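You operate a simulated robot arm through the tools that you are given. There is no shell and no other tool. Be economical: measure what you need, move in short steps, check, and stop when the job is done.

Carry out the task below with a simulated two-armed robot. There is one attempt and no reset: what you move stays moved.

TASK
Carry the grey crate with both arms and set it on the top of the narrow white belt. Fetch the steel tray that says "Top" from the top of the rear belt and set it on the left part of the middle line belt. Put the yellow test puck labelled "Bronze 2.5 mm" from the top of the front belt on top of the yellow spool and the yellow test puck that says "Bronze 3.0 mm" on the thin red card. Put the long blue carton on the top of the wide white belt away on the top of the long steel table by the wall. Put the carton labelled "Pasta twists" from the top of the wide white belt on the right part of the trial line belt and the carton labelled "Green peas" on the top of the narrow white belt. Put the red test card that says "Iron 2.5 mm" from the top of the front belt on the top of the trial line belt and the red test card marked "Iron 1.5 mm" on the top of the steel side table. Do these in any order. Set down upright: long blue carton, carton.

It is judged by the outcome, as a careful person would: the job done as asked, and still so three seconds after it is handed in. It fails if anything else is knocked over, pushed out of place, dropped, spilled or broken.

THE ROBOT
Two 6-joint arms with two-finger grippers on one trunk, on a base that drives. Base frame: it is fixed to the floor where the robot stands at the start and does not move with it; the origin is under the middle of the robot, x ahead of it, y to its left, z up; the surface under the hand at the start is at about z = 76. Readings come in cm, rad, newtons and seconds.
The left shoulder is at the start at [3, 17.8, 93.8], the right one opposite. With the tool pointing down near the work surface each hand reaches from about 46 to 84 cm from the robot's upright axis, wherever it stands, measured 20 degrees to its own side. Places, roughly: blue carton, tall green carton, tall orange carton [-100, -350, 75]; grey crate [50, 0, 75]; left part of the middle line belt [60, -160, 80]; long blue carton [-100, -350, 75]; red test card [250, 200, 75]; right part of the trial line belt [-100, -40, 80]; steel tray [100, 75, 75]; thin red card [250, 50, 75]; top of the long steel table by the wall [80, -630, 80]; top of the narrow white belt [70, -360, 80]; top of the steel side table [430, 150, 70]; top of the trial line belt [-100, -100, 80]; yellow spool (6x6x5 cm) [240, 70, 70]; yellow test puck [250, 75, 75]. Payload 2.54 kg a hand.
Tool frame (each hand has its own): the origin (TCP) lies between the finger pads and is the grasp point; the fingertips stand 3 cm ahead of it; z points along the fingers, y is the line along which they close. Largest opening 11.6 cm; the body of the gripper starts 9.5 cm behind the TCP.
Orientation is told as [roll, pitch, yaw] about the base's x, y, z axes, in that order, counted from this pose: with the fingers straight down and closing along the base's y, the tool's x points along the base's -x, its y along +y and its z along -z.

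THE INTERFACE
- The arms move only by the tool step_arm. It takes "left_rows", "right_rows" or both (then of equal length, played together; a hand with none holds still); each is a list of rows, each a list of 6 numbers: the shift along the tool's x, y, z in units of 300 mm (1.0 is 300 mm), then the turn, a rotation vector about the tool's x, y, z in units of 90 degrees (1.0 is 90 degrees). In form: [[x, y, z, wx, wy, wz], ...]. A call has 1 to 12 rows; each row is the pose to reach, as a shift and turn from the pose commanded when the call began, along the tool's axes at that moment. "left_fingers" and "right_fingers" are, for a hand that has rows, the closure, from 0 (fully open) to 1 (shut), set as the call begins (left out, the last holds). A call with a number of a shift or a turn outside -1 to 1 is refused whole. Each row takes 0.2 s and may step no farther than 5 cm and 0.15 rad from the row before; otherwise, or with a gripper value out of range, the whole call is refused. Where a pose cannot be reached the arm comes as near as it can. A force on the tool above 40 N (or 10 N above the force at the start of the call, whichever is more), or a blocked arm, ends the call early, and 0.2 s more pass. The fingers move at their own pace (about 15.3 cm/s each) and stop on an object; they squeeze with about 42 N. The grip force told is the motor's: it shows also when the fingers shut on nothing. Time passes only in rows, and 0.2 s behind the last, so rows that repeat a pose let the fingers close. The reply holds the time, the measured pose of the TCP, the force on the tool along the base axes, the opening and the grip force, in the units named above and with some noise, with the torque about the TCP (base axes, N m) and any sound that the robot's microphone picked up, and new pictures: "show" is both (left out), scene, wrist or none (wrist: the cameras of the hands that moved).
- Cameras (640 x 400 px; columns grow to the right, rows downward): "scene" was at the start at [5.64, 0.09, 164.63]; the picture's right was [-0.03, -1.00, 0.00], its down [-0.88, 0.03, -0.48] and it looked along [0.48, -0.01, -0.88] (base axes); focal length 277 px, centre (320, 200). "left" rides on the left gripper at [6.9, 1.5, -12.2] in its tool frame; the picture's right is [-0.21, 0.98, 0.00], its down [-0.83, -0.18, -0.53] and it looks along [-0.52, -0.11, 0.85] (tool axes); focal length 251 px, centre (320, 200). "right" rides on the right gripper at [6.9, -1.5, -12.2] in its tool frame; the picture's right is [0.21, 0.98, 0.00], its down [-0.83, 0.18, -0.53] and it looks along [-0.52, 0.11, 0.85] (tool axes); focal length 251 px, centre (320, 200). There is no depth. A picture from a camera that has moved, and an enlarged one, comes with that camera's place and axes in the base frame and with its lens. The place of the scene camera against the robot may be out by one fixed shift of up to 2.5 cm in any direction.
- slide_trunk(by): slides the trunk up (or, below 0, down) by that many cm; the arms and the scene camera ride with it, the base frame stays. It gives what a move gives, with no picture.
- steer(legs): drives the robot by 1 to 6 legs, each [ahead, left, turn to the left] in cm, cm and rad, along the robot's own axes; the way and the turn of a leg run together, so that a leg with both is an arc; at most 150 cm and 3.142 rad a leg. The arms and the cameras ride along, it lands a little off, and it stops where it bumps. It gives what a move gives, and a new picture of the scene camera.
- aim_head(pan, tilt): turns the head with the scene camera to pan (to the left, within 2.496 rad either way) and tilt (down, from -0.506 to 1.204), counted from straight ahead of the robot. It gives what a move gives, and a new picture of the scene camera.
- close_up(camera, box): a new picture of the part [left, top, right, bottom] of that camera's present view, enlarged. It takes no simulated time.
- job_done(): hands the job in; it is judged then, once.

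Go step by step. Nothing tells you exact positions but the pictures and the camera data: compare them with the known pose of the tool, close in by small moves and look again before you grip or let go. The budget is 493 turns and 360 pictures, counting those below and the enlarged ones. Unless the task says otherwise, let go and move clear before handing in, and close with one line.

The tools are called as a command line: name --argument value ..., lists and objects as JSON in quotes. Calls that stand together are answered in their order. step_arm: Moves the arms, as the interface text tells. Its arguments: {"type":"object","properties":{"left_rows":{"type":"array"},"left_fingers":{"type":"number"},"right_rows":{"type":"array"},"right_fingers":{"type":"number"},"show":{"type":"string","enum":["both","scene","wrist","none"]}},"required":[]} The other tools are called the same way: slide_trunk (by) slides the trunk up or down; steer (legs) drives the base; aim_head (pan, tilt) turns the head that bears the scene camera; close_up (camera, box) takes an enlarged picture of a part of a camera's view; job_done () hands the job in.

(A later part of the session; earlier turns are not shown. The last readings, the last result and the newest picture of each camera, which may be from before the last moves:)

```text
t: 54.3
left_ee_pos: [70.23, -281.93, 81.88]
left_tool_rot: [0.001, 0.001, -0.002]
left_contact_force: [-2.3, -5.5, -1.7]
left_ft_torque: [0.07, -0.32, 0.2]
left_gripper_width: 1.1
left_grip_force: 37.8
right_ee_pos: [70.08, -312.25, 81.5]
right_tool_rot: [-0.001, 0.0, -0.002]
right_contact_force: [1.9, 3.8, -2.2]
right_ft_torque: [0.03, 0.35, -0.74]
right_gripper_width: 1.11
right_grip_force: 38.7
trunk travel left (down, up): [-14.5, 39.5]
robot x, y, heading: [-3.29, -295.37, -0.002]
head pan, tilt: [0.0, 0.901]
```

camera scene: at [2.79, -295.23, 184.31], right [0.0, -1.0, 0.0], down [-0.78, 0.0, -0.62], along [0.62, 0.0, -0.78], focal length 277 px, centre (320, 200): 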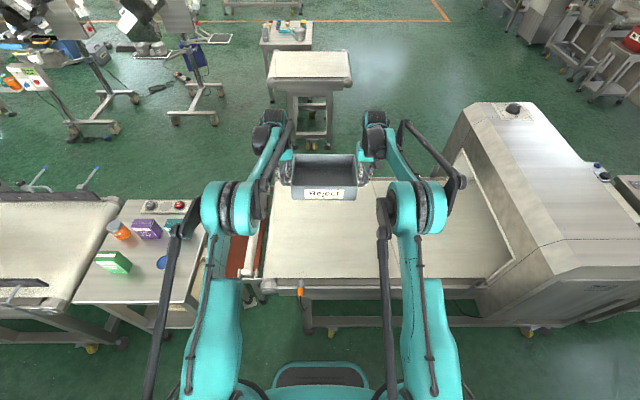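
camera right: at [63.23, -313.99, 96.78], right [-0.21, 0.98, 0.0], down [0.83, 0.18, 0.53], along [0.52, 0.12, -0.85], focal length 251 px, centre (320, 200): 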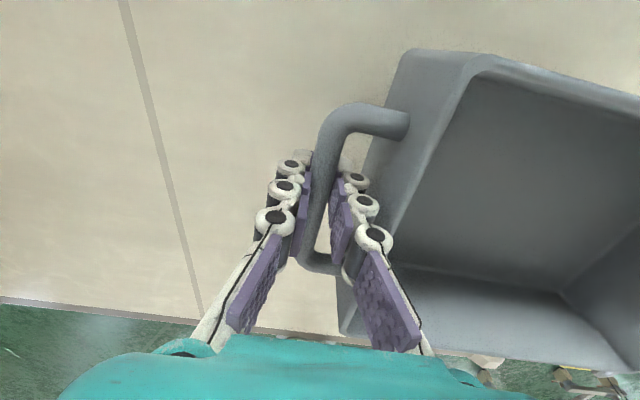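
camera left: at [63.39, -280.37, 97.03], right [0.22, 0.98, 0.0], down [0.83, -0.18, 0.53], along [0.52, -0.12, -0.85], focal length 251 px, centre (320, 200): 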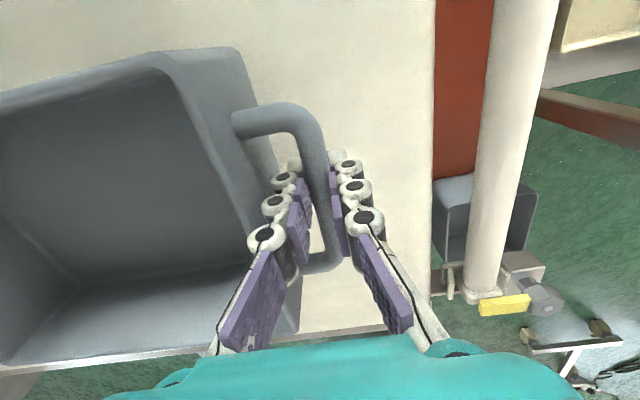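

step_arm --left_rows '[[0, 0, 0.02, 0, 0, 0], [0, 0, 0.04, 0, 0, 0], [0, 0, 0.06, 0, 0, 0], [0, 0, 0.08, 0, 0, 0], [0, 0, 0.1, 0, 0, 0]]' --right_rows '[[0, 0, 0.02, 0, 0, 0], [0, 0, 0.04, 0, 0, 0], [0, 0, 0.06, 0, 0, 0], [0, 0, 0.08, 0, 0, 0], [0, 0, 0.1, 0, 0, 0]]' --show "wrist"

```text
t: 55.2
left_ee_pos: [70.04, -281.94, 80.08]
left_tool_rot: [-0.001, -0.002, 0.001]
left_contact_force: [-1.3, -0.5, 1.5]
left_ft_torque: [0.0, 0.35, 0.32]
left_gripper_width: 1.1
left_grip_force: 38.4
right_ee_pos: [69.98, -312.25, 80.02]
right_tool_rot: [0.0, -0.003, -0.002]
right_contact_force: [-2.4, 1.6, 21.9]
right_ft_torque: [-0.01, 0.16, -0.55]
right_gripper_width: 1.08
right_grip_force: 38.2
trunk travel left (down, up): [-14.5, 39.5]
robot x, y, heading: [-3.75, -295.27, 0.0]
head pan, tilt: [0.0, 0.901]
stopped in row 4 (right hand): the force on the tool passed its limit at 48 N (the readings are from after the stop); the commanded pose is now the measured one
camera right: at [63.13, -313.94, 92.31], right [-0.21, 0.98, 0.0], down [0.82, 0.18, 0.54], along [0.52, 0.11, -0.84], focal length 251 px, centre (320, 200)
camera left: at [63.15, -280.42, 92.38], right [0.21, 0.98, 0.0], down [0.82, -0.18, 0.54], along [0.52, -0.12, -0.84], focal length 251 px, centre (320, 200)
```

right: 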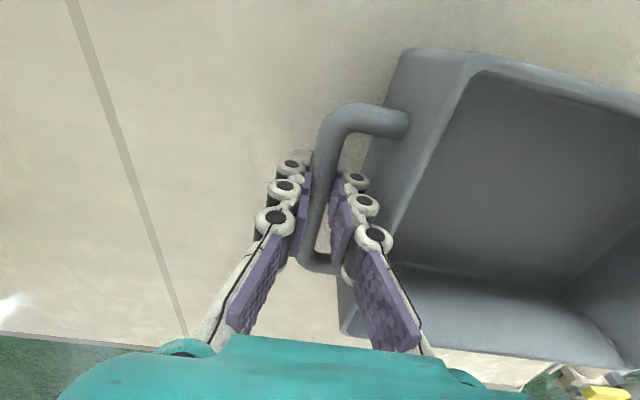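
left: 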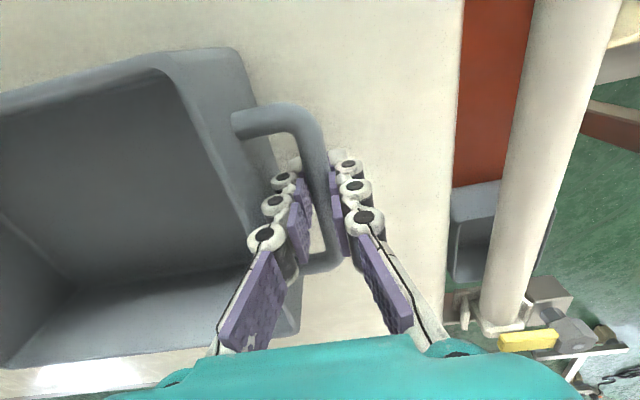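

Crate is resting on the belt (z≈75). Opening fingers slightly and rising straight up.

step_arm --left_rows '[[0, 0, 0, 0, 0, 0], [0, 0, 0, 0, 0, 0], [0, 0, -0.1, 0, 0, 0], [0, 0, -0.2, 0, 0, 0], [0, 0, -0.35, 0, 0, 0], [0, 0, -0.5, 0, 0, 0]]' --right_rows '[[0, 0, 0, 0, 0, 0], [0, 0, 0, 0, 0, 0], [0, 0, -0.1, 0, 0, 0], [0, 0, -0.2, 0, 0, 0], [0, 0, -0.35, 0, 0, 0], [0, 0, -0.5, 0, 0, 0]]' --left_fingers 0.76 --right_fingers 0.76 --show "scene"

```text
t: 56.6
left_ee_pos: [70.13, -281.74, 94.96]
left_tool_rot: [0.001, 0.0, -0.002]
left_contact_force: [0.4, -0.8, 0.3]
left_ft_torque: [-0.03, -0.03, 0.03]
left_gripper_width: 2.75
left_grip_force: 0.1
right_ee_pos: [70.24, -312.49, 94.95]
right_tool_rot: [-0.001, -0.002, -0.001]
right_contact_force: [-1.0, 0.9, 1.0]
right_ft_torque: [-0.02, -0.02, 0.01]
right_gripper_width: 2.78
right_grip_force: 0.0
trunk travel left (down, up): [-14.5, 39.5]
robot x, y, heading: [-3.48, -295.62, -0.002]
head pan, tilt: [0.0, 0.901]
camera scene: at [2.88, -295.24, 165.31], right [0.0, -1.0, 0.0], down [-0.78, 0.0, -0.62], along [0.62, 0.0, -0.78], focal length 277 px, centre (320, 200)
```

scene: 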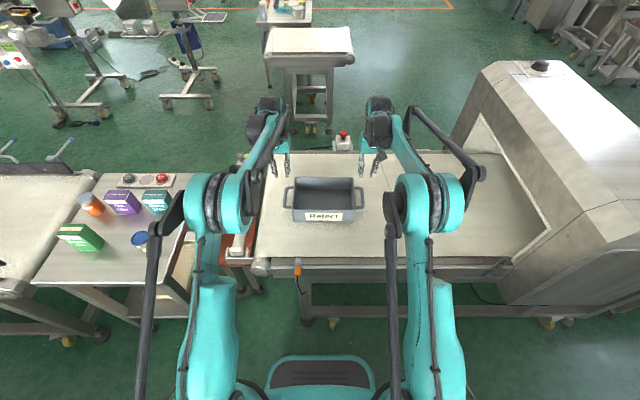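

Crate is set. Retracting arms, raising, and turning to the wide belt behind.

step_arm --left_rows '[[0.1, 0, -0.1, 0, 0, 0], [0.2, 0, -0.2, 0, 0, 0], [0.33, 0, -0.25, 0, 0, 0], [0.48, 0, -0.25, 0, 0, 0], [0.63, 0, -0.25, 0, 0, 0], [0.75, 0, -0.25, 0, 0, 0]]' --right_rows '[[0.1, 0, -0.1, 0, 0, 0], [0.2, 0, -0.2, 0, 0, 0], [0.33, 0, -0.25, 0, 0, 0], [0.48, 0, -0.25, 0, 0, 0], [0.63, 0, -0.25, 0, 0, 0], [0.75, 0, -0.25, 0, 0, 0]]' --show "none" --left_fingers 0 --right_fingers 0

slide_trunk --by 20

steer --legs '[[-15, 0, 0], [0, 0, -1.571], [0, 0, -1.571]]'

```text
t: 58.0
left_ee_pos: [47.4, -281.81, 102.5]
left_tool_rot: [-0.002, 0.0, -0.001]
left_contact_force: [0.4, 0.6, 0.8]
left_ft_torque: [0.01, -0.07, -0.02]
left_gripper_width: 11.6
left_grip_force: 0.0
right_ee_pos: [47.54, -312.45, 102.21]
right_tool_rot: [0.0, -0.004, -0.002]
right_contact_force: [0.0, 0.4, 0.9]
right_ft_torque: [-0.03, -0.03, 0.01]
right_gripper_width: 11.61
right_grip_force: 0.0
trunk travel left (down, up): [-14.5, 39.5]
robot x, y, heading: [-3.48, -295.11, -0.0]
head pan, tilt: [0.0, 0.901]
```

```text
t: 60.2
left_ee_pos: [47.79, -281.94, 122.22]
left_tool_rot: [-0.001, -0.001, 0.001]
left_contact_force: [1.3, 0.1, -0.9]
left_ft_torque: [0.0, 0.0, -0.03]
left_gripper_width: 11.6
left_grip_force: 0.0
right_ee_pos: [47.7, -312.41, 122.13]
right_tool_rot: [0.001, -0.001, -0.001]
right_contact_force: [-0.4, -0.3, 0.6]
right_ft_torque: [0.02, 0.01, 0.03]
right_gripper_width: 11.61
right_grip_force: 0.0
trunk travel left (down, up): [-34.5, 19.5]
robot x, y, heading: [-3.38, -295.48, -0.004]
head pan, tilt: [0.0, 0.901]
```

```text
t: 69.3
left_ee_pos: [-70.36, -307.66, 122.38]
left_tool_rot: [-0.001, 0.001, 3.112]
left_contact_force: [0.2, 0.0, 0.2]
left_ft_torque: [-0.03, -0.02, -0.03]
left_gripper_width: 11.55
left_grip_force: 0.0
right_ee_pos: [-69.43, -277.06, 122.07]
right_tool_rot: [0.0, 0.0, 3.114]
right_contact_force: [0.4, 0.7, -0.7]
right_ft_torque: [0.01, 0.02, -0.01]
right_gripper_width: 11.59
right_grip_force: 0.1
trunk travel left (down, up): [-34.5, 19.5]
robot x, y, heading: [-18.89, -295.37, 3.113]
head pan, tilt: [0.0, 0.901]
camera scene: at [-21.08, -295.08, 185.3], right [0.03, 1.0, 0.0], down [0.78, -0.02, -0.62], along [-0.62, 0.02, -0.78], focal length 277 px, centre (320, 200)
```

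scene: 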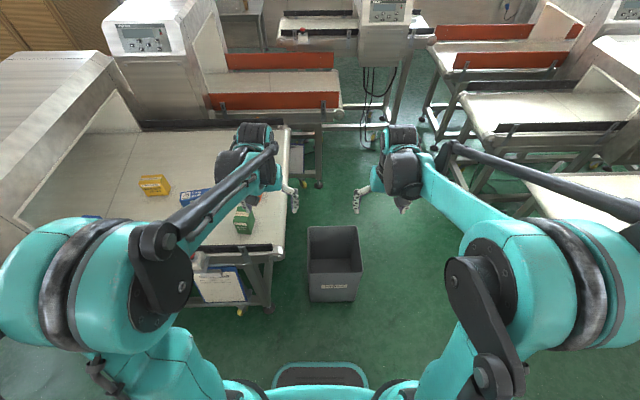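

The cartons lie to my left on the wide belt. Strafing left to face them.

steer --legs '[[0, 50, 0.028]]'

```text
t: 72.2
left_ee_pos: [-70.18, -360.36, 122.45]
left_tool_rot: [-0.001, 0.0, -3.128]
left_contact_force: [0.8, 0.1, 0.0]
left_ft_torque: [-0.01, 0.03, -0.03]
left_gripper_width: 11.59
left_grip_force: 0.1
right_ee_pos: [-70.61, -329.71, 122.07]
right_tool_rot: [-0.001, -0.003, -3.127]
right_contact_force: [0.5, 0.5, 0.2]
right_ft_torque: [0.02, -0.03, 0.0]
right_gripper_width: 11.6
right_grip_force: 0.0
trunk travel left (down, up): [-34.5, 19.5]
robot x, y, heading: [-19.15, -345.86, -3.126]
head pan, tilt: [0.0, 0.901]
camera scene: at [-21.46, -345.7, 185.3], right [-0.01, 1.0, 0.0], down [0.78, 0.01, -0.62], along [-0.62, -0.01, -0.78], focal length 277 px, centre (320, 200)
```

scene: 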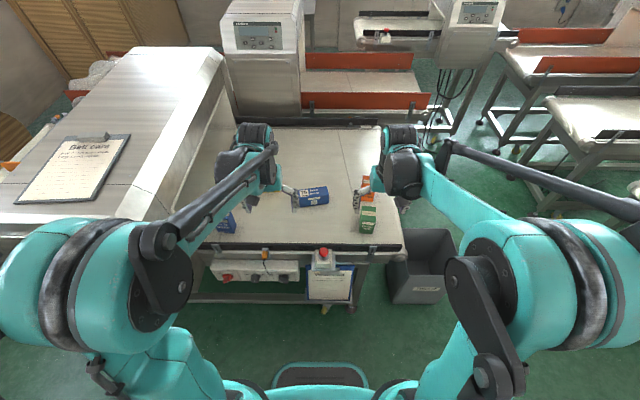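

close_up --camera "scene" --box '[200, 130, 420, 260]'

close_up --camera "left" --box '[0, 0, 640, 400]'

close_up --camera "right" --box '[0, 0, 640, 400]'

```text
2.91 times, centred on (310, 195) of scene
camera zoom: at [-21.46, -345.7, 185.3], right [-0.01, 1.0, 0.0], down [0.78, 0.01, -0.62], along [-0.62, -0.01, -0.78], focal length 806 px, centre (349, 214)
```

zoom: 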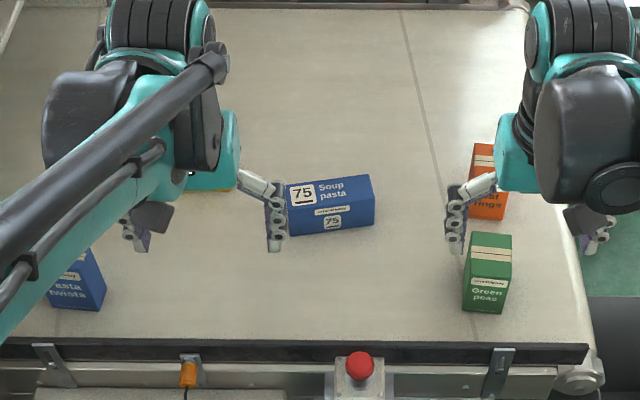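

```text
1.00 times, centred on (320, 200) of left (not enlarged: the box is as wide or as high as the picture)
camera zoom: at [-63.27, -361.8, 134.66], right [-0.2, -0.98, 0.0], down [-0.83, 0.17, 0.53], along [-0.52, 0.11, -0.84], focal length 251 px, centre (320, 200)
```

zoom: 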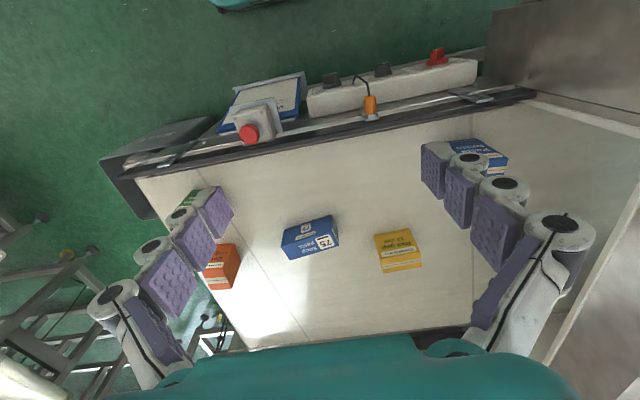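

```text
1.00 times, centred on (320, 200) of right (not enlarged: the box is as wide or as high as the picture)
camera zoom: at [-63.66, -328.23, 134.25], right [0.23, -0.97, 0.0], down [-0.82, -0.19, 0.54], along [-0.52, -0.12, -0.84], focal length 251 px, centre (320, 200)
```

zoom: 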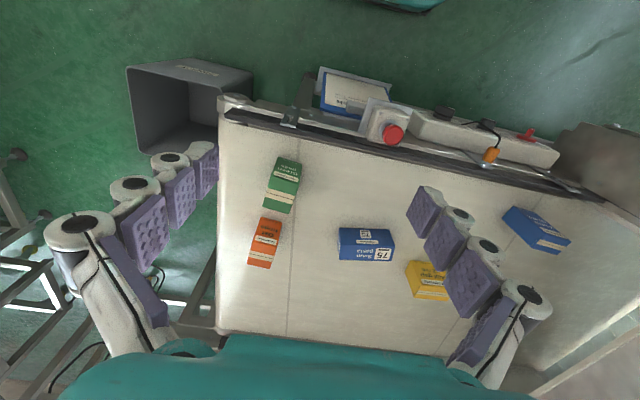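

Green peas (green, ≈(-93,-326)), Pasta twists (blue tall, ≈(-92,-394)), Soup pasta (long blue, ≈(-111,-351)). I'll move 12 cm closer and bring the right hand over the green carton, left over the long blue one.

steer --legs '[[12, 0, -0.016]]'

step_arm --right_rows '[[-0.1, 0, 0.1, 0, 0, 0], [-0.2, -0.05, 0.2, 0, 0, 0], [-0.3, -0.1, 0.3, 0, 0, 0], [-0.35, -0.12, 0.45, 0, 0, 0], [-0.35, -0.12, 0.55, 0, 0, 0]]' --show "wrist"

```text
t: 73.5
left_ee_pos: [-82.38, -359.61, 122.41]
left_tool_rot: [-0.002, 0.0, 3.14]
left_contact_force: [-1.2, 0.2, 0.1]
left_ft_torque: [0.02, -0.01, 0.02]
left_gripper_width: 11.59
left_grip_force: 0.0
right_ee_pos: [-82.43, -328.95, 122.14]
right_tool_rot: [0.0, -0.001, 3.138]
right_contact_force: [-0.9, -0.6, 0.5]
right_ft_torque: [0.02, -0.02, -0.01]
right_gripper_width: 11.6
right_grip_force: 0.0
trunk travel left (down, up): [-34.5, 19.5]
robot x, y, heading: [-31.08, -345.98, 3.139]
head pan, tilt: [0.0, 0.901]
camera scene: at [-33.48, -345.65, 185.3], right [0.0, 1.0, 0.0], down [0.78, 0.0, -0.62], along [-0.62, 0.0, -0.78], focal length 277 px, centre (320, 200)
```

scene: 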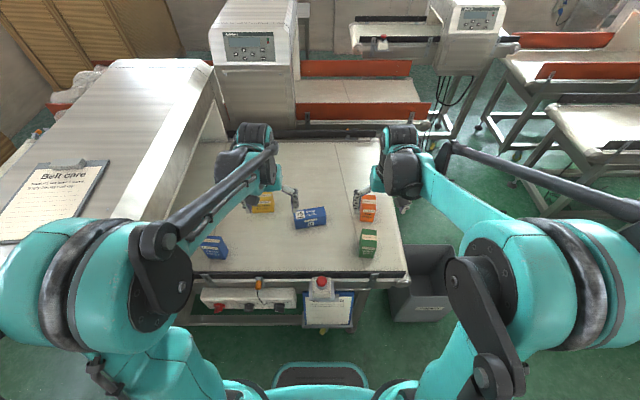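

```text
t: 74.7
left_ee_pos: [-82.36, -359.54, 122.41]
left_tool_rot: [0.0, 0.001, 3.139]
left_contact_force: [0.7, 0.4, -0.4]
left_ft_torque: [0.0, 0.0, 0.01]
left_gripper_width: 11.57
left_grip_force: 0.0
right_ee_pos: [-92.83, -325.24, 105.5]
right_tool_rot: [0.001, -0.001, 3.139]
right_contact_force: [0.4, -0.5, 0.1]
right_ft_torque: [0.03, -0.03, -0.01]
right_gripper_width: 11.57
right_grip_force: 0.1
trunk travel left (down, up): [-34.5, 19.5]
robot x, y, heading: [-31.06, -345.89, 3.139]
head pan, tilt: [0.0, 0.901]
camera right: at [-85.88, -323.92, 117.57], right [0.21, -0.98, 0.0], down [-0.83, -0.18, 0.54], along [-0.52, -0.11, -0.84], focal length 251 px, centre (320, 200)
```

right: 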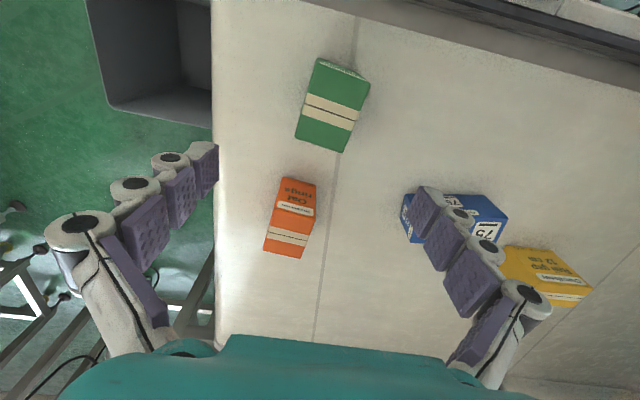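

Right hand is nearly above the green carton; adjusting slightly with a small yaw and going lower.

step_arm --right_rows '[[0.02, 0.03, 0.1, 0, 0, 0.03], [0.04, 0.053, 0.2, 0, 0, 0.057], [0.04, 0.053, 0.26, 0, 0, 0.057], [0.04, 0.053, 0.26, 0, 0, 0.057]]' --show "wrist"

```text
t: 75.7
left_ee_pos: [-82.47, -359.65, 122.35]
left_tool_rot: [-0.003, -0.004, 3.138]
left_contact_force: [0.4, -0.2, -0.8]
left_ft_torque: [0.03, 0.03, 0.0]
left_gripper_width: 11.61
left_grip_force: 0.1
right_ee_pos: [-91.64, -327.05, 97.76]
right_tool_rot: [0.0, -0.001, 3.048]
right_contact_force: [0.7, 0.0, 0.5]
right_ft_torque: [0.02, -0.02, -0.01]
right_gripper_width: 11.62
right_grip_force: 0.0
trunk travel left (down, up): [-34.5, 19.5]
robot x, y, heading: [-31.2, -346.24, 3.14]
head pan, tilt: [0.0, 0.901]
camera right: at [-84.49, -326.27, 109.9], right [0.12, -0.99, 0.0], down [-0.84, -0.1, 0.54], along [-0.53, -0.07, -0.84], focal length 251 px, centre (320, 200)
```

right: 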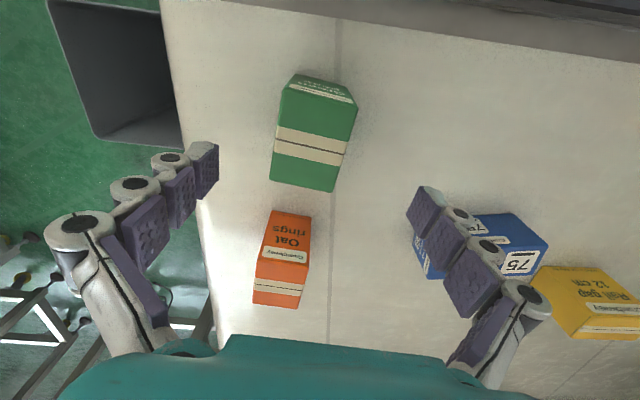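

Green carton top centre ≈(-91.9,-326.6,88). Descending and gripping.

step_arm --right_rows '[[-0.009, -0.015, 0.1, 0, 0, 0.022], [-0.009, -0.015, 0.22, 0, 0, 0.022], [-0.009, -0.015, 0.34, 0, 0, 0.022], [-0.009, -0.015, 0.44, 0, 0, 0.022], [-0.009, -0.015, 0.44, 0, 0, 0.022]]' --show "wrist"

step_arm --right_rows '[[0, 0, 0, 0, 0, 0], [0, 0, 0, 0, 0, 0], [0, 0, 0, 0, 0, 0], [0, 0, 0, 0, 0, 0]]' --right_fingers 1 --show "wrist"

```text
t: 76.9
left_ee_pos: [-82.34, -359.51, 122.43]
left_tool_rot: [-0.001, -0.003, 3.139]
left_contact_force: [0.8, -0.3, 0.0]
left_ft_torque: [0.01, 0.06, 0.0]
left_gripper_width: 11.58
left_grip_force: 0.0
right_ee_pos: [-91.92, -326.21, 84.7]
right_tool_rot: [0.0, -0.002, 3.014]
right_contact_force: [-1.1, 0.1, -0.3]
right_ft_torque: [0.03, 0.01, 0.01]
right_gripper_width: 11.62
right_grip_force: 0.1
trunk travel left (down, up): [-34.5, 19.5]
robot x, y, heading: [-30.94, -346.12, 3.143]
head pan, tilt: [0.0, 0.901]
camera right: at [-84.74, -325.77, 96.8], right [0.09, -1.0, 0.0], down [-0.84, -0.08, 0.54], along [-0.53, -0.05, -0.84], focal length 251 px, centre (320, 200)
```

right: 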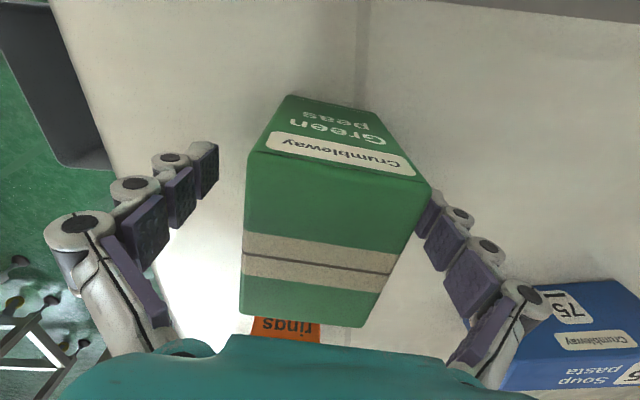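

```text
t: 77.9
left_ee_pos: [-82.42, -359.42, 122.37]
left_tool_rot: [0.0, -0.002, 3.139]
left_contact_force: [0.1, 0.7, 0.9]
left_ft_torque: [0.03, -0.01, 0.0]
left_gripper_width: 11.62
left_grip_force: 0.0
right_ee_pos: [-91.83, -326.24, 84.55]
right_tool_rot: [0.0, -0.001, 3.013]
right_contact_force: [-0.4, 2.3, 4.9]
right_ft_torque: [-0.15, -0.03, 0.01]
right_gripper_width: 5.91
right_grip_force: 41.9
trunk travel left (down, up): [-34.5, 19.5]
robot x, y, heading: [-31.19, -346.33, 3.144]
head pan, tilt: [0.0, 0.901]
camera right: at [-84.76, -325.75, 96.82], right [0.09, -1.0, 0.0], down [-0.84, -0.08, 0.54], along [-0.53, -0.05, -0.84], focal length 251 px, centre (320, 200)
```

right: 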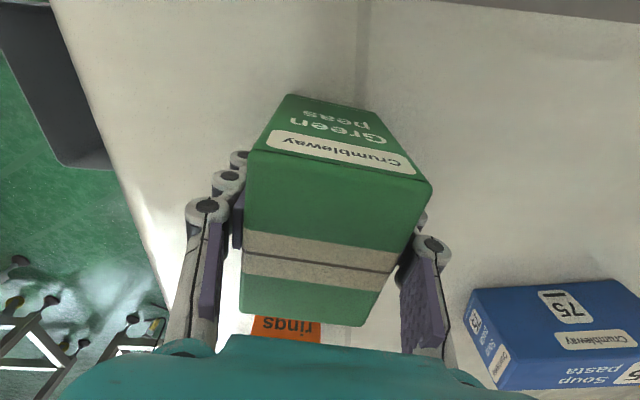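

Green carton is gripped (5.9 cm). Lifting it, then moving the left hand above the long blue carton while turning its grip 90°.

step_arm --right_rows '[[0, 0, -0.05, 0, 0, 0], [0, 0, -0.2, 0, 0, 0], [0, 0, -0.35, 0, 0, 0], [0, 0, -0.5, 0, 0, 0], [0, 0, -0.65, 0, 0, 0], [0, 0, -0.8, 0, 0, 0], [0.15, 0, -0.95, 0, 0, 0], [0.3, 0, -1.0, 0, 0, 0]]' --show "none"

step_arm --left_rows '[[-0.09, -0.03, 0, 0, 0, 0.09], [-0.18, -0.06, 0, 0, 0, 0.18], [-0.27, -0.09, 0, 0, 0, 0.27], [-0.36, -0.12, 0, 0, 0, 0.36], [-0.45, -0.15, 0, 0, 0, 0.45], [-0.54, -0.18, 0, 0, 0, 0.54], [-0.63, -0.21, 0, 0, 0, 0.63], [-0.72, -0.24, 0, 0, 0, 0.72], [-0.81, -0.27, 0.1, 0, 0, 0.81], [-0.9, -0.28, 0.2, 0, 0, 0.9], [-0.92, -0.28, 0.3, 0, 0, 0.95], [-0.92, -0.28, 0.3, 0, 0, 1.0]]' --show "both"

```text
refused: row 7 steps farther than a row can; nothing moved
```

```text
t: 80.5
left_ee_pos: [-109.95, -351.08, 113.39]
left_tool_rot: [0.0, -0.002, 1.566]
left_contact_force: [0.4, 0.0, -0.6]
left_ft_torque: [0.01, -0.01, 0.01]
left_gripper_width: 11.61
left_grip_force: 0.1
right_ee_pos: [-91.83, -326.3, 84.58]
right_tool_rot: [0.001, -0.001, 3.013]
right_contact_force: [0.5, -0.4, 4.1]
right_ft_torque: [-0.09, -0.13, 0.08]
right_gripper_width: 5.91
right_grip_force: 41.4
trunk travel left (down, up): [-34.5, 19.5]
robot x, y, heading: [-30.89, -345.89, 3.136]
head pan, tilt: [0.0, 0.901]
camera scene: at [-33.47, -345.65, 185.31], right [0.0, 1.0, 0.0], down [0.78, 0.0, -0.62], along [-0.62, 0.0, -0.78], focal length 277 px, centre (320, 200)
camera left: at [-111.53, -358.07, 125.7], right [-0.98, 0.22, 0.0], down [0.19, 0.82, 0.53], along [0.12, 0.52, -0.85], focal length 251 px, centre (320, 200)
```

scene: 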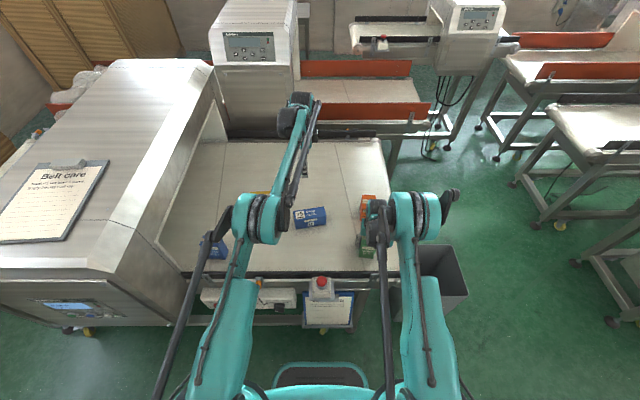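
left: 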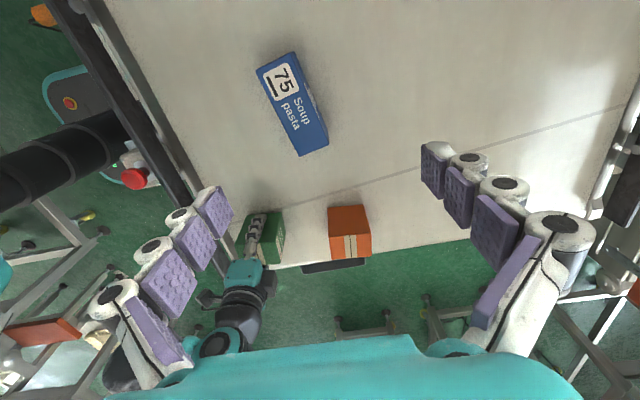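

First call was refused, but the left hand is above the long carton (centre ≈(-105.3,-350.6)). Lift green first; then align the left hand.

step_arm --right_rows '[[0, 0, -0.05, 0, 0, 0], [0, 0, -0.2, 0, 0, 0], [0, 0, -0.35, 0, 0, 0], [0, 0, -0.5, 0, 0, 0], [0, 0, -0.65, 0, 0, 0], [0, 0, -0.8, 0, 0, 0], [0.1, 0, -0.9, 0, 0, 0], [0.2, 0, -1.0, 0, 0, 0]]' --show "none"

step_arm --left_rows '[[0, -0.08, 0.1, 0, 0, -0.08], [-0.017, -0.15, 0.2, 0, 0, -0.16], [-0.017, -0.15, 0.35, 0, 0, -0.16], [-0.017, -0.15, 0.4, 0, 0, -0.16], [-0.017, -0.15, 0.4, 0, 0, -0.16]]' --show "both"

```text
t: 82.3
left_ee_pos: [-109.72, -351.08, 113.52]
left_tool_rot: [0.0, -0.003, 1.569]
left_contact_force: [-0.3, -0.6, 0.5]
left_ft_torque: [0.01, 0.04, -0.05]
left_gripper_width: 11.57
left_grip_force: 0.1
right_ee_pos: [-85.59, -326.94, 114.57]
right_tool_rot: [0.003, -0.002, 3.016]
right_contact_force: [-0.4, 0.0, -4.7]
right_ft_torque: [0.02, 0.01, -0.02]
right_gripper_width: 5.91
right_grip_force: 41.9
trunk travel left (down, up): [-34.5, 19.5]
robot x, y, heading: [-30.8, -346.0, 3.141]
head pan, tilt: [0.0, 0.901]
```

```text
t: 83.5
left_ee_pos: [-105.67, -350.54, 101.45]
left_tool_rot: [0.0, 0.001, 1.82]
left_contact_force: [-0.2, -0.3, -0.7]
left_ft_torque: [0.04, -0.06, 0.02]
left_gripper_width: 11.61
left_grip_force: 0.0
right_ee_pos: [-85.79, -327.13, 114.53]
right_tool_rot: [0.001, 0.0, 3.015]
right_contact_force: [1.0, -0.4, -3.2]
right_ft_torque: [0.01, -0.02, 0.0]
right_gripper_width: 5.9
right_grip_force: 41.9
trunk travel left (down, up): [-34.5, 19.5]
robot x, y, heading: [-30.68, -345.79, 3.142]
head pan, tilt: [0.0, 0.901]
camera scene: at [-33.61, -345.63, 185.3], right [0.0, 1.0, 0.0], down [0.78, 0.0, -0.62], along [-0.62, 0.0, -0.78], focal length 277 px, centre (320, 200)
camera left: at [-105.4, -357.65, 113.71], right [-1.0, -0.03, 0.0], down [-0.03, 0.84, 0.53], along [-0.02, 0.53, -0.85], focal length 251 px, centre (320, 200)
```

scene: 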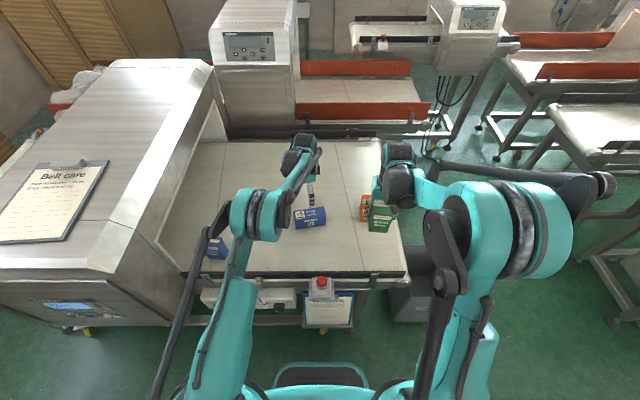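
left: 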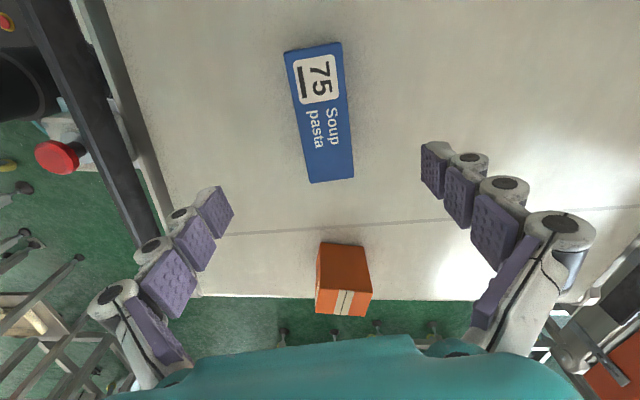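

Long carton centre ≈(-105.8,-351), top z≈85. Aligning yaw slightly and descending to grip.

step_arm --left_rows '[[0.014, 0, 0.12, 0, 0, 0.041], [0.014, 0, 0.25, 0, 0, 0.041], [0.014, 0, 0.38, 0, 0, 0.041], [0.014, 0, 0.51, 0, 0, 0.041], [0.014, 0, 0.6, 0, 0, 0.041], [0.014, 0, 0.66, 0, 0, 0.041], [0.014, 0, 0.66, 0, 0, 0.041]]' --show "wrist"

step_arm --left_rows '[[0, 0, 0, 0, 0, 0], [0, 0, 0, 0, 0, 0], [0, 0, 0, 0, 0, 0], [0, 0, 0, 0, 0, 0]]' --left_fingers 1 --show "wrist"

```text
t: 85.1
left_ee_pos: [-101.49, -351.54, 86.08]
left_tool_rot: [0.001, -0.001, 1.757]
left_contact_force: [-0.4, -0.1, -0.5]
left_ft_torque: [-0.02, -0.01, -0.02]
left_gripper_width: 11.64
left_grip_force: 0.0
left hand out of reach, approached as far as the arm can: row 3, 4, 5, 6, 7
right_ee_pos: [-85.75, -327.05, 114.55]
right_tool_rot: [0.0, -0.002, 3.014]
right_contact_force: [-0.6, 0.6, -3.9]
right_ft_torque: [-0.01, -0.02, -0.02]
right_gripper_width: 5.9
right_grip_force: 41.8
trunk travel left (down, up): [-34.5, 19.5]
robot x, y, heading: [-30.98, -345.92, 3.141]
head pan, tilt: [0.0, 0.901]
camera left: at [-101.67, -358.61, 98.38], right [-1.0, 0.03, 0.0], down [0.03, 0.84, 0.53], along [0.02, 0.53, -0.85], focal length 251 px, centre (320, 200)
```

left: 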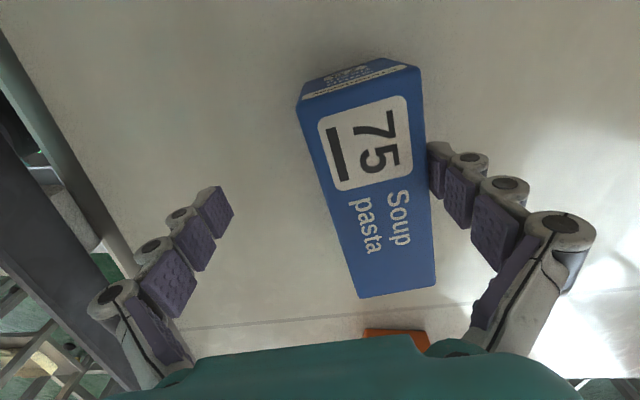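

```text
t: 86.1
left_ee_pos: [-101.43, -351.31, 86.29]
left_tool_rot: [0.002, -0.002, 1.757]
left_contact_force: [-0.4, 0.8, 5.4]
left_ft_torque: [0.03, -0.05, 0.21]
left_gripper_width: 5.58
left_grip_force: 42.4
right_ee_pos: [-85.65, -327.06, 114.59]
right_tool_rot: [-0.002, -0.001, 3.014]
right_contact_force: [-0.4, 0.7, -3.9]
right_ft_torque: [0.02, -0.03, 0.02]
right_gripper_width: 5.93
right_grip_force: 42.1
trunk travel left (down, up): [-34.5, 19.5]
robot x, y, heading: [-30.99, -345.9, 3.137]
head pan, tilt: [0.0, 0.901]
camera left: at [-101.64, -358.61, 98.45], right [-1.0, 0.03, 0.0], down [0.03, 0.84, 0.53], along [0.02, 0.53, -0.85], focal length 251 px, centre (320, 200)
```

left: 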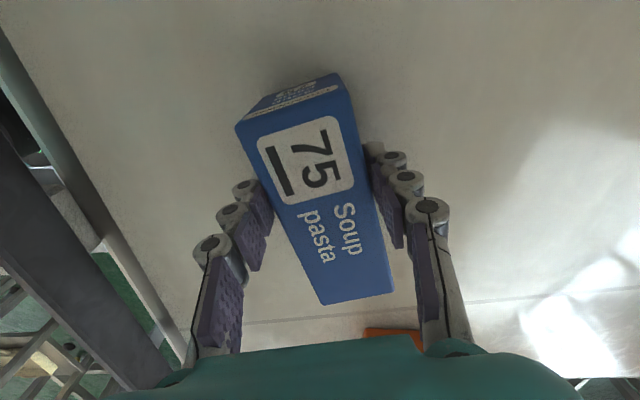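

The trunk is too high for that reach, so the grip is shallow. Opening, raising the hand, lowering the trunk and re-gripping deeper.

step_arm --left_rows '[[0, 0, 0, 0, 0, 0], [0, 0, 0, 0, 0, 0], [0, 0, 0, 0, 0, 0], [0, 0, -0.1, 0, 0, 0], [0, 0, -0.25, 0, 0, 0], [0, 0, -0.4, 0, 0, 0], [0, 0, -0.5, 0, 0, 0]]' --left_fingers 0 --show "none"

slide_trunk --by -15

close_up --camera "left" --box '[0, 0, 640, 400]'

```text
t: 87.7
left_ee_pos: [-101.43, -351.76, 101.17]
left_tool_rot: [0.0, -0.003, 1.756]
left_contact_force: [0.8, -0.4, 0.4]
left_ft_torque: [0.01, 0.01, -0.02]
left_gripper_width: 11.59
left_grip_force: 0.0
right_ee_pos: [-85.79, -327.12, 114.54]
right_tool_rot: [0.0, -0.003, 3.014]
right_contact_force: [0.5, -0.9, -3.6]
right_ft_torque: [0.03, -0.01, 0.0]
right_gripper_width: 5.9
right_grip_force: 41.6
trunk travel left (down, up): [-34.5, 19.5]
robot x, y, heading: [-31.32, -346.03, 3.141]
head pan, tilt: [0.0, 0.901]
```

```text
t: 89.4
left_ee_pos: [-101.58, -351.78, 86.32]
left_tool_rot: [-0.001, -0.001, 1.756]
left_contact_force: [-0.4, 0.1, 0.0]
left_ft_torque: [-0.01, -0.01, 0.01]
left_gripper_width: 11.6
left_grip_force: 0.0
right_ee_pos: [-85.77, -326.99, 99.54]
right_tool_rot: [-0.002, -0.002, 3.015]
right_contact_force: [-0.2, -0.7, -3.6]
right_ft_torque: [0.0, -0.02, -0.02]
right_gripper_width: 5.9
right_grip_force: 42.2
trunk travel left (down, up): [-19.5, 34.5]
robot x, y, heading: [-30.68, -345.91, 3.136]
head pan, tilt: [0.0, 0.901]
```

```text
1.00 times, centred on (320, 200) of left (not enlarged: the box is as wide or as high as the picture)
camera zoom: at [-101.77, -358.8, 98.44], right [-1.0, 0.03, 0.0], down [0.03, 0.84, 0.53], along [0.02, 0.53, -0.85], focal length 251 px, centre (320, 200)
```

zoom: 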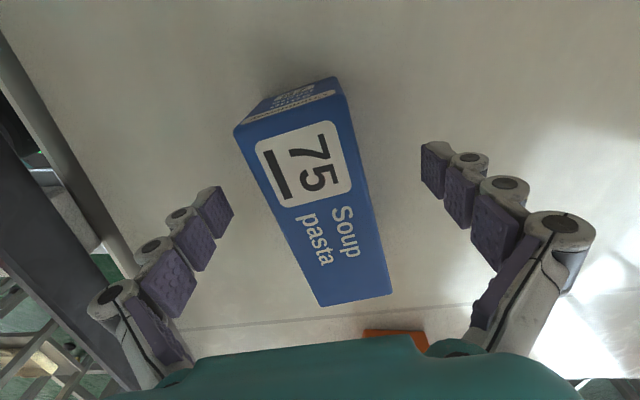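

step_arm --left_rows '[[-0.05, 0.01, 0, 0, 0, -0.03], [-0.09, 0.01, 0.0, 0, 0, -0.056], [-0.09, 0.01, 0.1, 0, 0, -0.056], [-0.09, 0.01, 0.16, 0, 0, -0.056], [-0.09, 0.01, 0.16, 0, 0, -0.056]]' --show "wrist"

```text
t: 90.6
left_ee_pos: [-102.21, -348.82, 81.32]
left_tool_rot: [0.001, -0.001, 1.843]
left_contact_force: [0.0, -0.1, 0.1]
left_ft_torque: [0.01, 0.0, 0.05]
left_gripper_width: 11.6
left_grip_force: 0.1
right_ee_pos: [-85.7, -327.02, 99.54]
right_tool_rot: [0.001, -0.001, 3.015]
right_contact_force: [0.1, 0.1, -3.5]
right_ft_torque: [0.01, 0.03, -0.01]
right_gripper_width: 5.9
right_grip_force: 41.9
trunk travel left (down, up): [-19.5, 34.5]
robot x, y, heading: [-30.97, -346.05, 3.142]
head pan, tilt: [0.0, 0.901]
camera left: at [-101.86, -356.08, 93.62], right [-1.0, -0.06, 0.0], down [-0.05, 0.84, 0.53], along [-0.03, 0.53, -0.85], focal length 251 px, centre (320, 200)
```

left: 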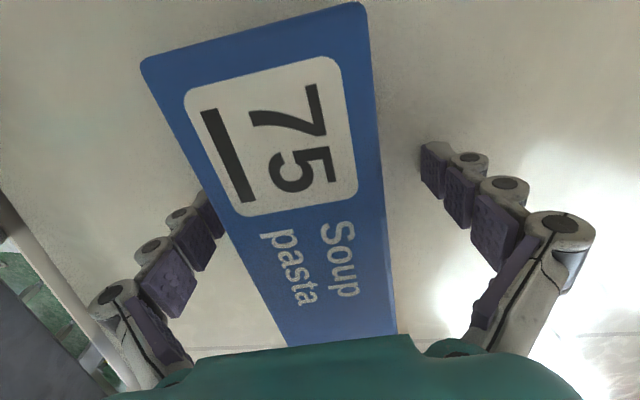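

step_arm --left_rows '[[0, 0, 0, 0, 0, 0], [0, 0, 0, 0, 0, 0], [0, 0, 0, 0, 0, 0], [0, 0, 0, 0, 0, 0]]' --left_fingers 1 --show "none"

step_arm --left_rows '[[0, 0, -0.05, 0, 0, 0], [0, 0, -0.2, 0, 0, 0], [0, 0, -0.35, 0, 0, 0], [0.1, -0.08, -0.45, 0, 0, 0], [0.1, -0.23, -0.45, 0, 0, 0], [0.1, -0.38, -0.45, 0, 0, 0], [0.1, -0.53, -0.45, 0, 0, 0], [0.1, -0.68, -0.45, 0, 0, 0]]' --show "both"

```text
t: 91.0
left_ee_pos: [-101.49, -348.78, 82.94]
left_tool_rot: [0.0, -0.002, 1.841]
left_contact_force: [4.7, -0.1, 90.5]
left_ft_torque: [0.43, -2.58, 0.09]
left_gripper_width: 5.44
left_grip_force: 45.4
right_ee_pos: [-84.94, -326.96, 100.04]
right_tool_rot: [0.003, -0.009, 3.016]
right_contact_force: [2.0, 0.6, -3.9]
right_ft_torque: [-0.02, 0.01, 0.0]
right_gripper_width: 5.92
right_grip_force: 42.0
trunk travel left (down, up): [-19.5, 34.5]
robot x, y, heading: [-30.76, -345.99, 3.14]
head pan, tilt: [0.0, 0.901]
stopped in row 2 (left hand): the force on the tool passed its limit at 58 N (the readings are from after the stop); the commanded pose is now the measured one
```

```text
t: 92.8
left_ee_pos: [-81.67, -346.41, 95.14]
left_tool_rot: [-0.002, 0.001, 1.843]
left_contact_force: [-0.1, 1.0, -2.1]
left_ft_torque: [-0.01, 0.05, 0.0]
left_gripper_width: 5.36
left_grip_force: 41.8
right_ee_pos: [-85.66, -326.98, 99.67]
right_tool_rot: [0.0, -0.004, 3.014]
right_contact_force: [0.6, -0.1, -3.2]
right_ft_torque: [-0.01, 0.0, -0.04]
right_gripper_width: 5.89
right_grip_force: 41.9
trunk travel left (down, up): [-19.5, 34.5]
robot x, y, heading: [-31.05, -345.98, 3.137]
head pan, tilt: [0.0, 0.901]
camera scene: at [-33.4, -345.63, 170.31], right [0.0, 1.0, 0.0], down [0.78, 0.0, -0.62], along [-0.62, 0.0, -0.78], focal length 277 px, centre (320, 200)
camera left: at [-81.36, -353.49, 107.47], right [-1.0, -0.06, 0.0], down [-0.05, 0.84, 0.54], along [-0.03, 0.53, -0.84], focal length 251 px, centre (320, 200)
```

scene: 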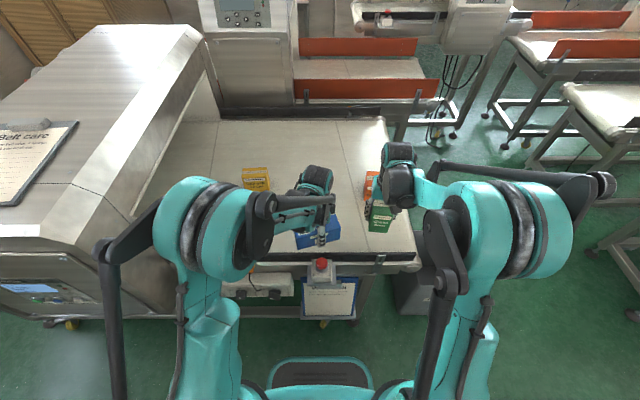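
left: 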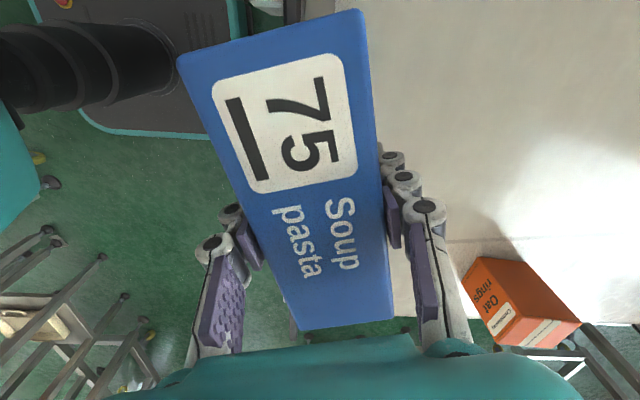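

Both cartons are held. Raising, moving the left hand outward, backing off and turning toward the narrow belt.

slide_trunk --by 20

step_arm --left_rows '[[0.15, 0, 0, 0, 0, 0], [0.3, 0, 0, 0, 0, 0], [0.45, 0, 0, 0, 0, 0], [0.57, 0, 0, 0, 0, 0]]' --show "none"

steer --legs '[[-14, -54, 0], [0, 0, 1.571], [0, 0, 1.217]]'

```text
t: 95.0
left_ee_pos: [-81.88, -346.41, 115.09]
left_tool_rot: [-0.003, 0.001, 1.842]
left_contact_force: [-0.2, -0.2, -2.6]
left_ft_torque: [0.01, 0.03, 0.03]
left_gripper_width: 5.4
left_grip_force: 41.8
right_ee_pos: [-85.82, -327.03, 119.53]
right_tool_rot: [0.0, -0.001, 3.015]
right_contact_force: [0.0, 0.3, -4.3]
right_ft_torque: [0.01, 0.01, -0.01]
right_gripper_width: 5.9
right_grip_force: 42.0
trunk travel left (down, up): [-39.5, 14.5]
robot x, y, heading: [-31.26, -346.13, 3.14]
head pan, tilt: [0.0, 0.901]
```

```text
t: 96.0
left_ee_pos: [-77.36, -362.91, 115.22]
left_tool_rot: [-0.004, -0.003, 1.844]
left_contact_force: [0.3, -0.2, -2.9]
left_ft_torque: [0.03, -0.02, 0.02]
left_gripper_width: 5.36
left_grip_force: 42.0
right_ee_pos: [-85.61, -327.28, 119.67]
right_tool_rot: [-0.002, -0.001, 3.013]
right_contact_force: [0.0, 0.2, -4.7]
right_ft_torque: [0.02, -0.02, 0.02]
right_gripper_width: 5.92
right_grip_force: 41.5
trunk travel left (down, up): [-39.5, 14.5]
robot x, y, heading: [-31.04, -345.85, 3.137]
head pan, tilt: [0.0, 0.901]
```

```text
t: 106.2
left_ee_pos: [32.76, -289.92, 115.12]
left_tool_rot: [-0.003, -0.001, -1.615]
left_contact_force: [-0.4, 0.1, -2.3]
left_ft_torque: [0.0, 0.02, -0.03]
left_gripper_width: 5.41
left_grip_force: 41.9
right_ee_pos: [29.38, -326.63, 119.48]
right_tool_rot: [0.0, -0.001, -0.444]
right_contact_force: [0.3, -0.3, -3.4]
right_ft_torque: [0.01, 0.05, 0.0]
right_gripper_width: 5.9
right_grip_force: 42.0
trunk travel left (down, up): [-39.5, 14.5]
robot x, y, heading: [-16.88, -291.33, -0.321]
head pan, tilt: [0.0, 0.901]
camera scene: at [-10.21, -292.7, 190.3], right [-0.31, -0.95, 0.0], down [-0.74, 0.25, -0.62], along [0.59, -0.19, -0.78], focal length 277 px, centre (320, 200)
```

scene: 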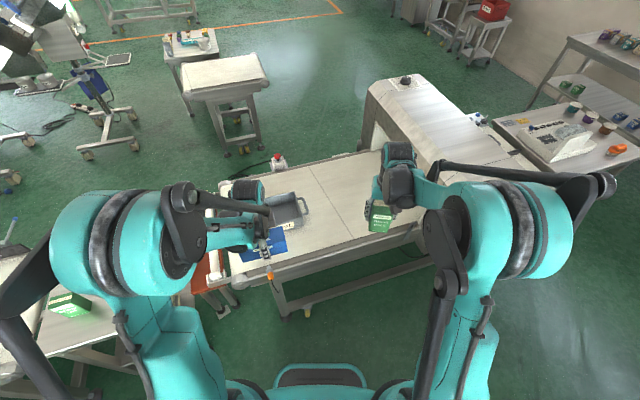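

Moving 12 cm closer, lowering the trunk, then extending the right arm to place the green carton between crate and tunnel.

steer --legs '[[12, 0, 0]]'

slide_trunk --by -17

step_arm --right_rows '[[-0.15, 0.03, 0, 0, 0, 0], [-0.3, 0.06, 0, 0, 0, 0], [-0.45, 0.09, 0, 0, 0, 0], [-0.55, 0.12, 0, 0, 0, 0], [-0.55, 0.12, 0, 0, 0, 0]]' --show "both"

```text
t: 107.4
left_ee_pos: [43.73, -293.62, 115.23]
left_tool_rot: [-0.004, -0.001, -1.613]
left_contact_force: [-0.1, -0.1, -2.2]
left_ft_torque: [0.0, 0.0, -0.01]
left_gripper_width: 5.39
left_grip_force: 41.8
right_ee_pos: [40.5, -330.28, 119.6]
right_tool_rot: [0.001, -0.001, -0.443]
right_contact_force: [0.9, 0.1, -4.0]
right_ft_torque: [0.02, 0.01, 0.02]
right_gripper_width: 5.92
right_grip_force: 42.1
trunk travel left (down, up): [-39.5, 14.5]
robot x, y, heading: [-5.69, -295.38, -0.317]
head pan, tilt: [0.0, 0.901]
camera scene: at [0.89, -296.37, 190.3], right [-0.31, -0.95, 0.0], down [-0.74, 0.25, -0.62], along [0.59, -0.19, -0.78], focal length 277 px, centre (320, 200)
```

scene: 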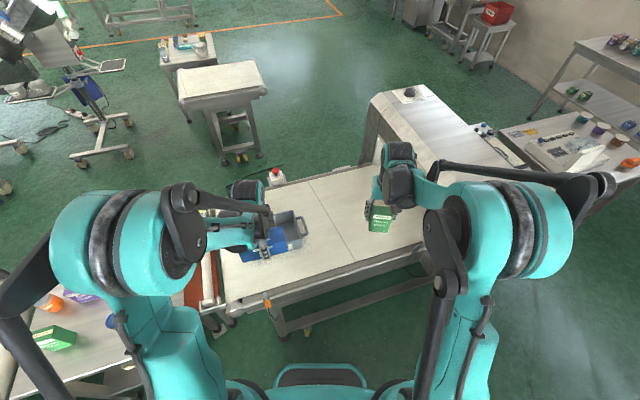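

```text
t: 109.3
left_ee_pos: [43.78, -293.7, 98.17]
left_tool_rot: [-0.003, 0.001, -1.613]
left_contact_force: [0.7, 0.0, -2.2]
left_ft_torque: [0.03, -0.02, -0.03]
left_gripper_width: 5.42
left_grip_force: 41.7
right_ee_pos: [40.57, -330.17, 102.51]
right_tool_rot: [0.002, 0.0, -0.442]
right_contact_force: [0.0, -0.1, -4.4]
right_ft_torque: [0.0, -0.01, -0.02]
right_gripper_width: 5.87
right_grip_force: 41.4
trunk travel left (down, up): [-22.5, 31.5]
robot x, y, heading: [-5.8, -295.32, -0.315]
head pan, tilt: [0.0, 0.901]
```

```text
t: 110.5
left_ee_pos: [43.79, -293.57, 98.21]
left_tool_rot: [-0.003, -0.001, -1.615]
left_contact_force: [0.6, -0.9, -2.0]
left_ft_torque: [0.0, 0.0, 0.02]
left_gripper_width: 5.41
left_grip_force: 42.2
right_ee_pos: [57.13, -333.89, 102.52]
right_tool_rot: [0.0, -0.001, -0.443]
right_contact_force: [0.1, 0.8, -4.5]
right_ft_torque: [-0.01, 0.01, 0.01]
right_gripper_width: 5.89
right_grip_force: 41.9
trunk travel left (down, up): [-22.5, 31.5]
robot x, y, heading: [-5.87, -295.17, -0.319]
head pan, tilt: [0.0, 0.901]
camera scene: at [0.84, -296.39, 173.31], right [-0.31, -0.95, 0.0], down [-0.74, 0.25, -0.62], along [0.59, -0.19, -0.78], focal length 277 px, centre (320, 200)
camera right: at [50.23, -332.44, 114.69], right [0.23, 0.97, 0.0], down [0.82, -0.19, 0.53], along [0.52, -0.12, -0.84], focal length 251 px, centre (320, 200)
```

scene: 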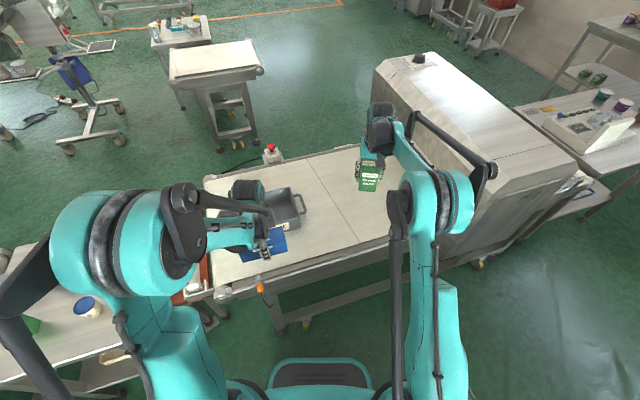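
right: 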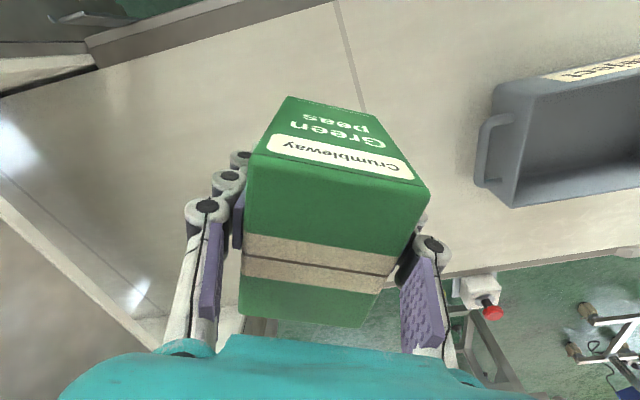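

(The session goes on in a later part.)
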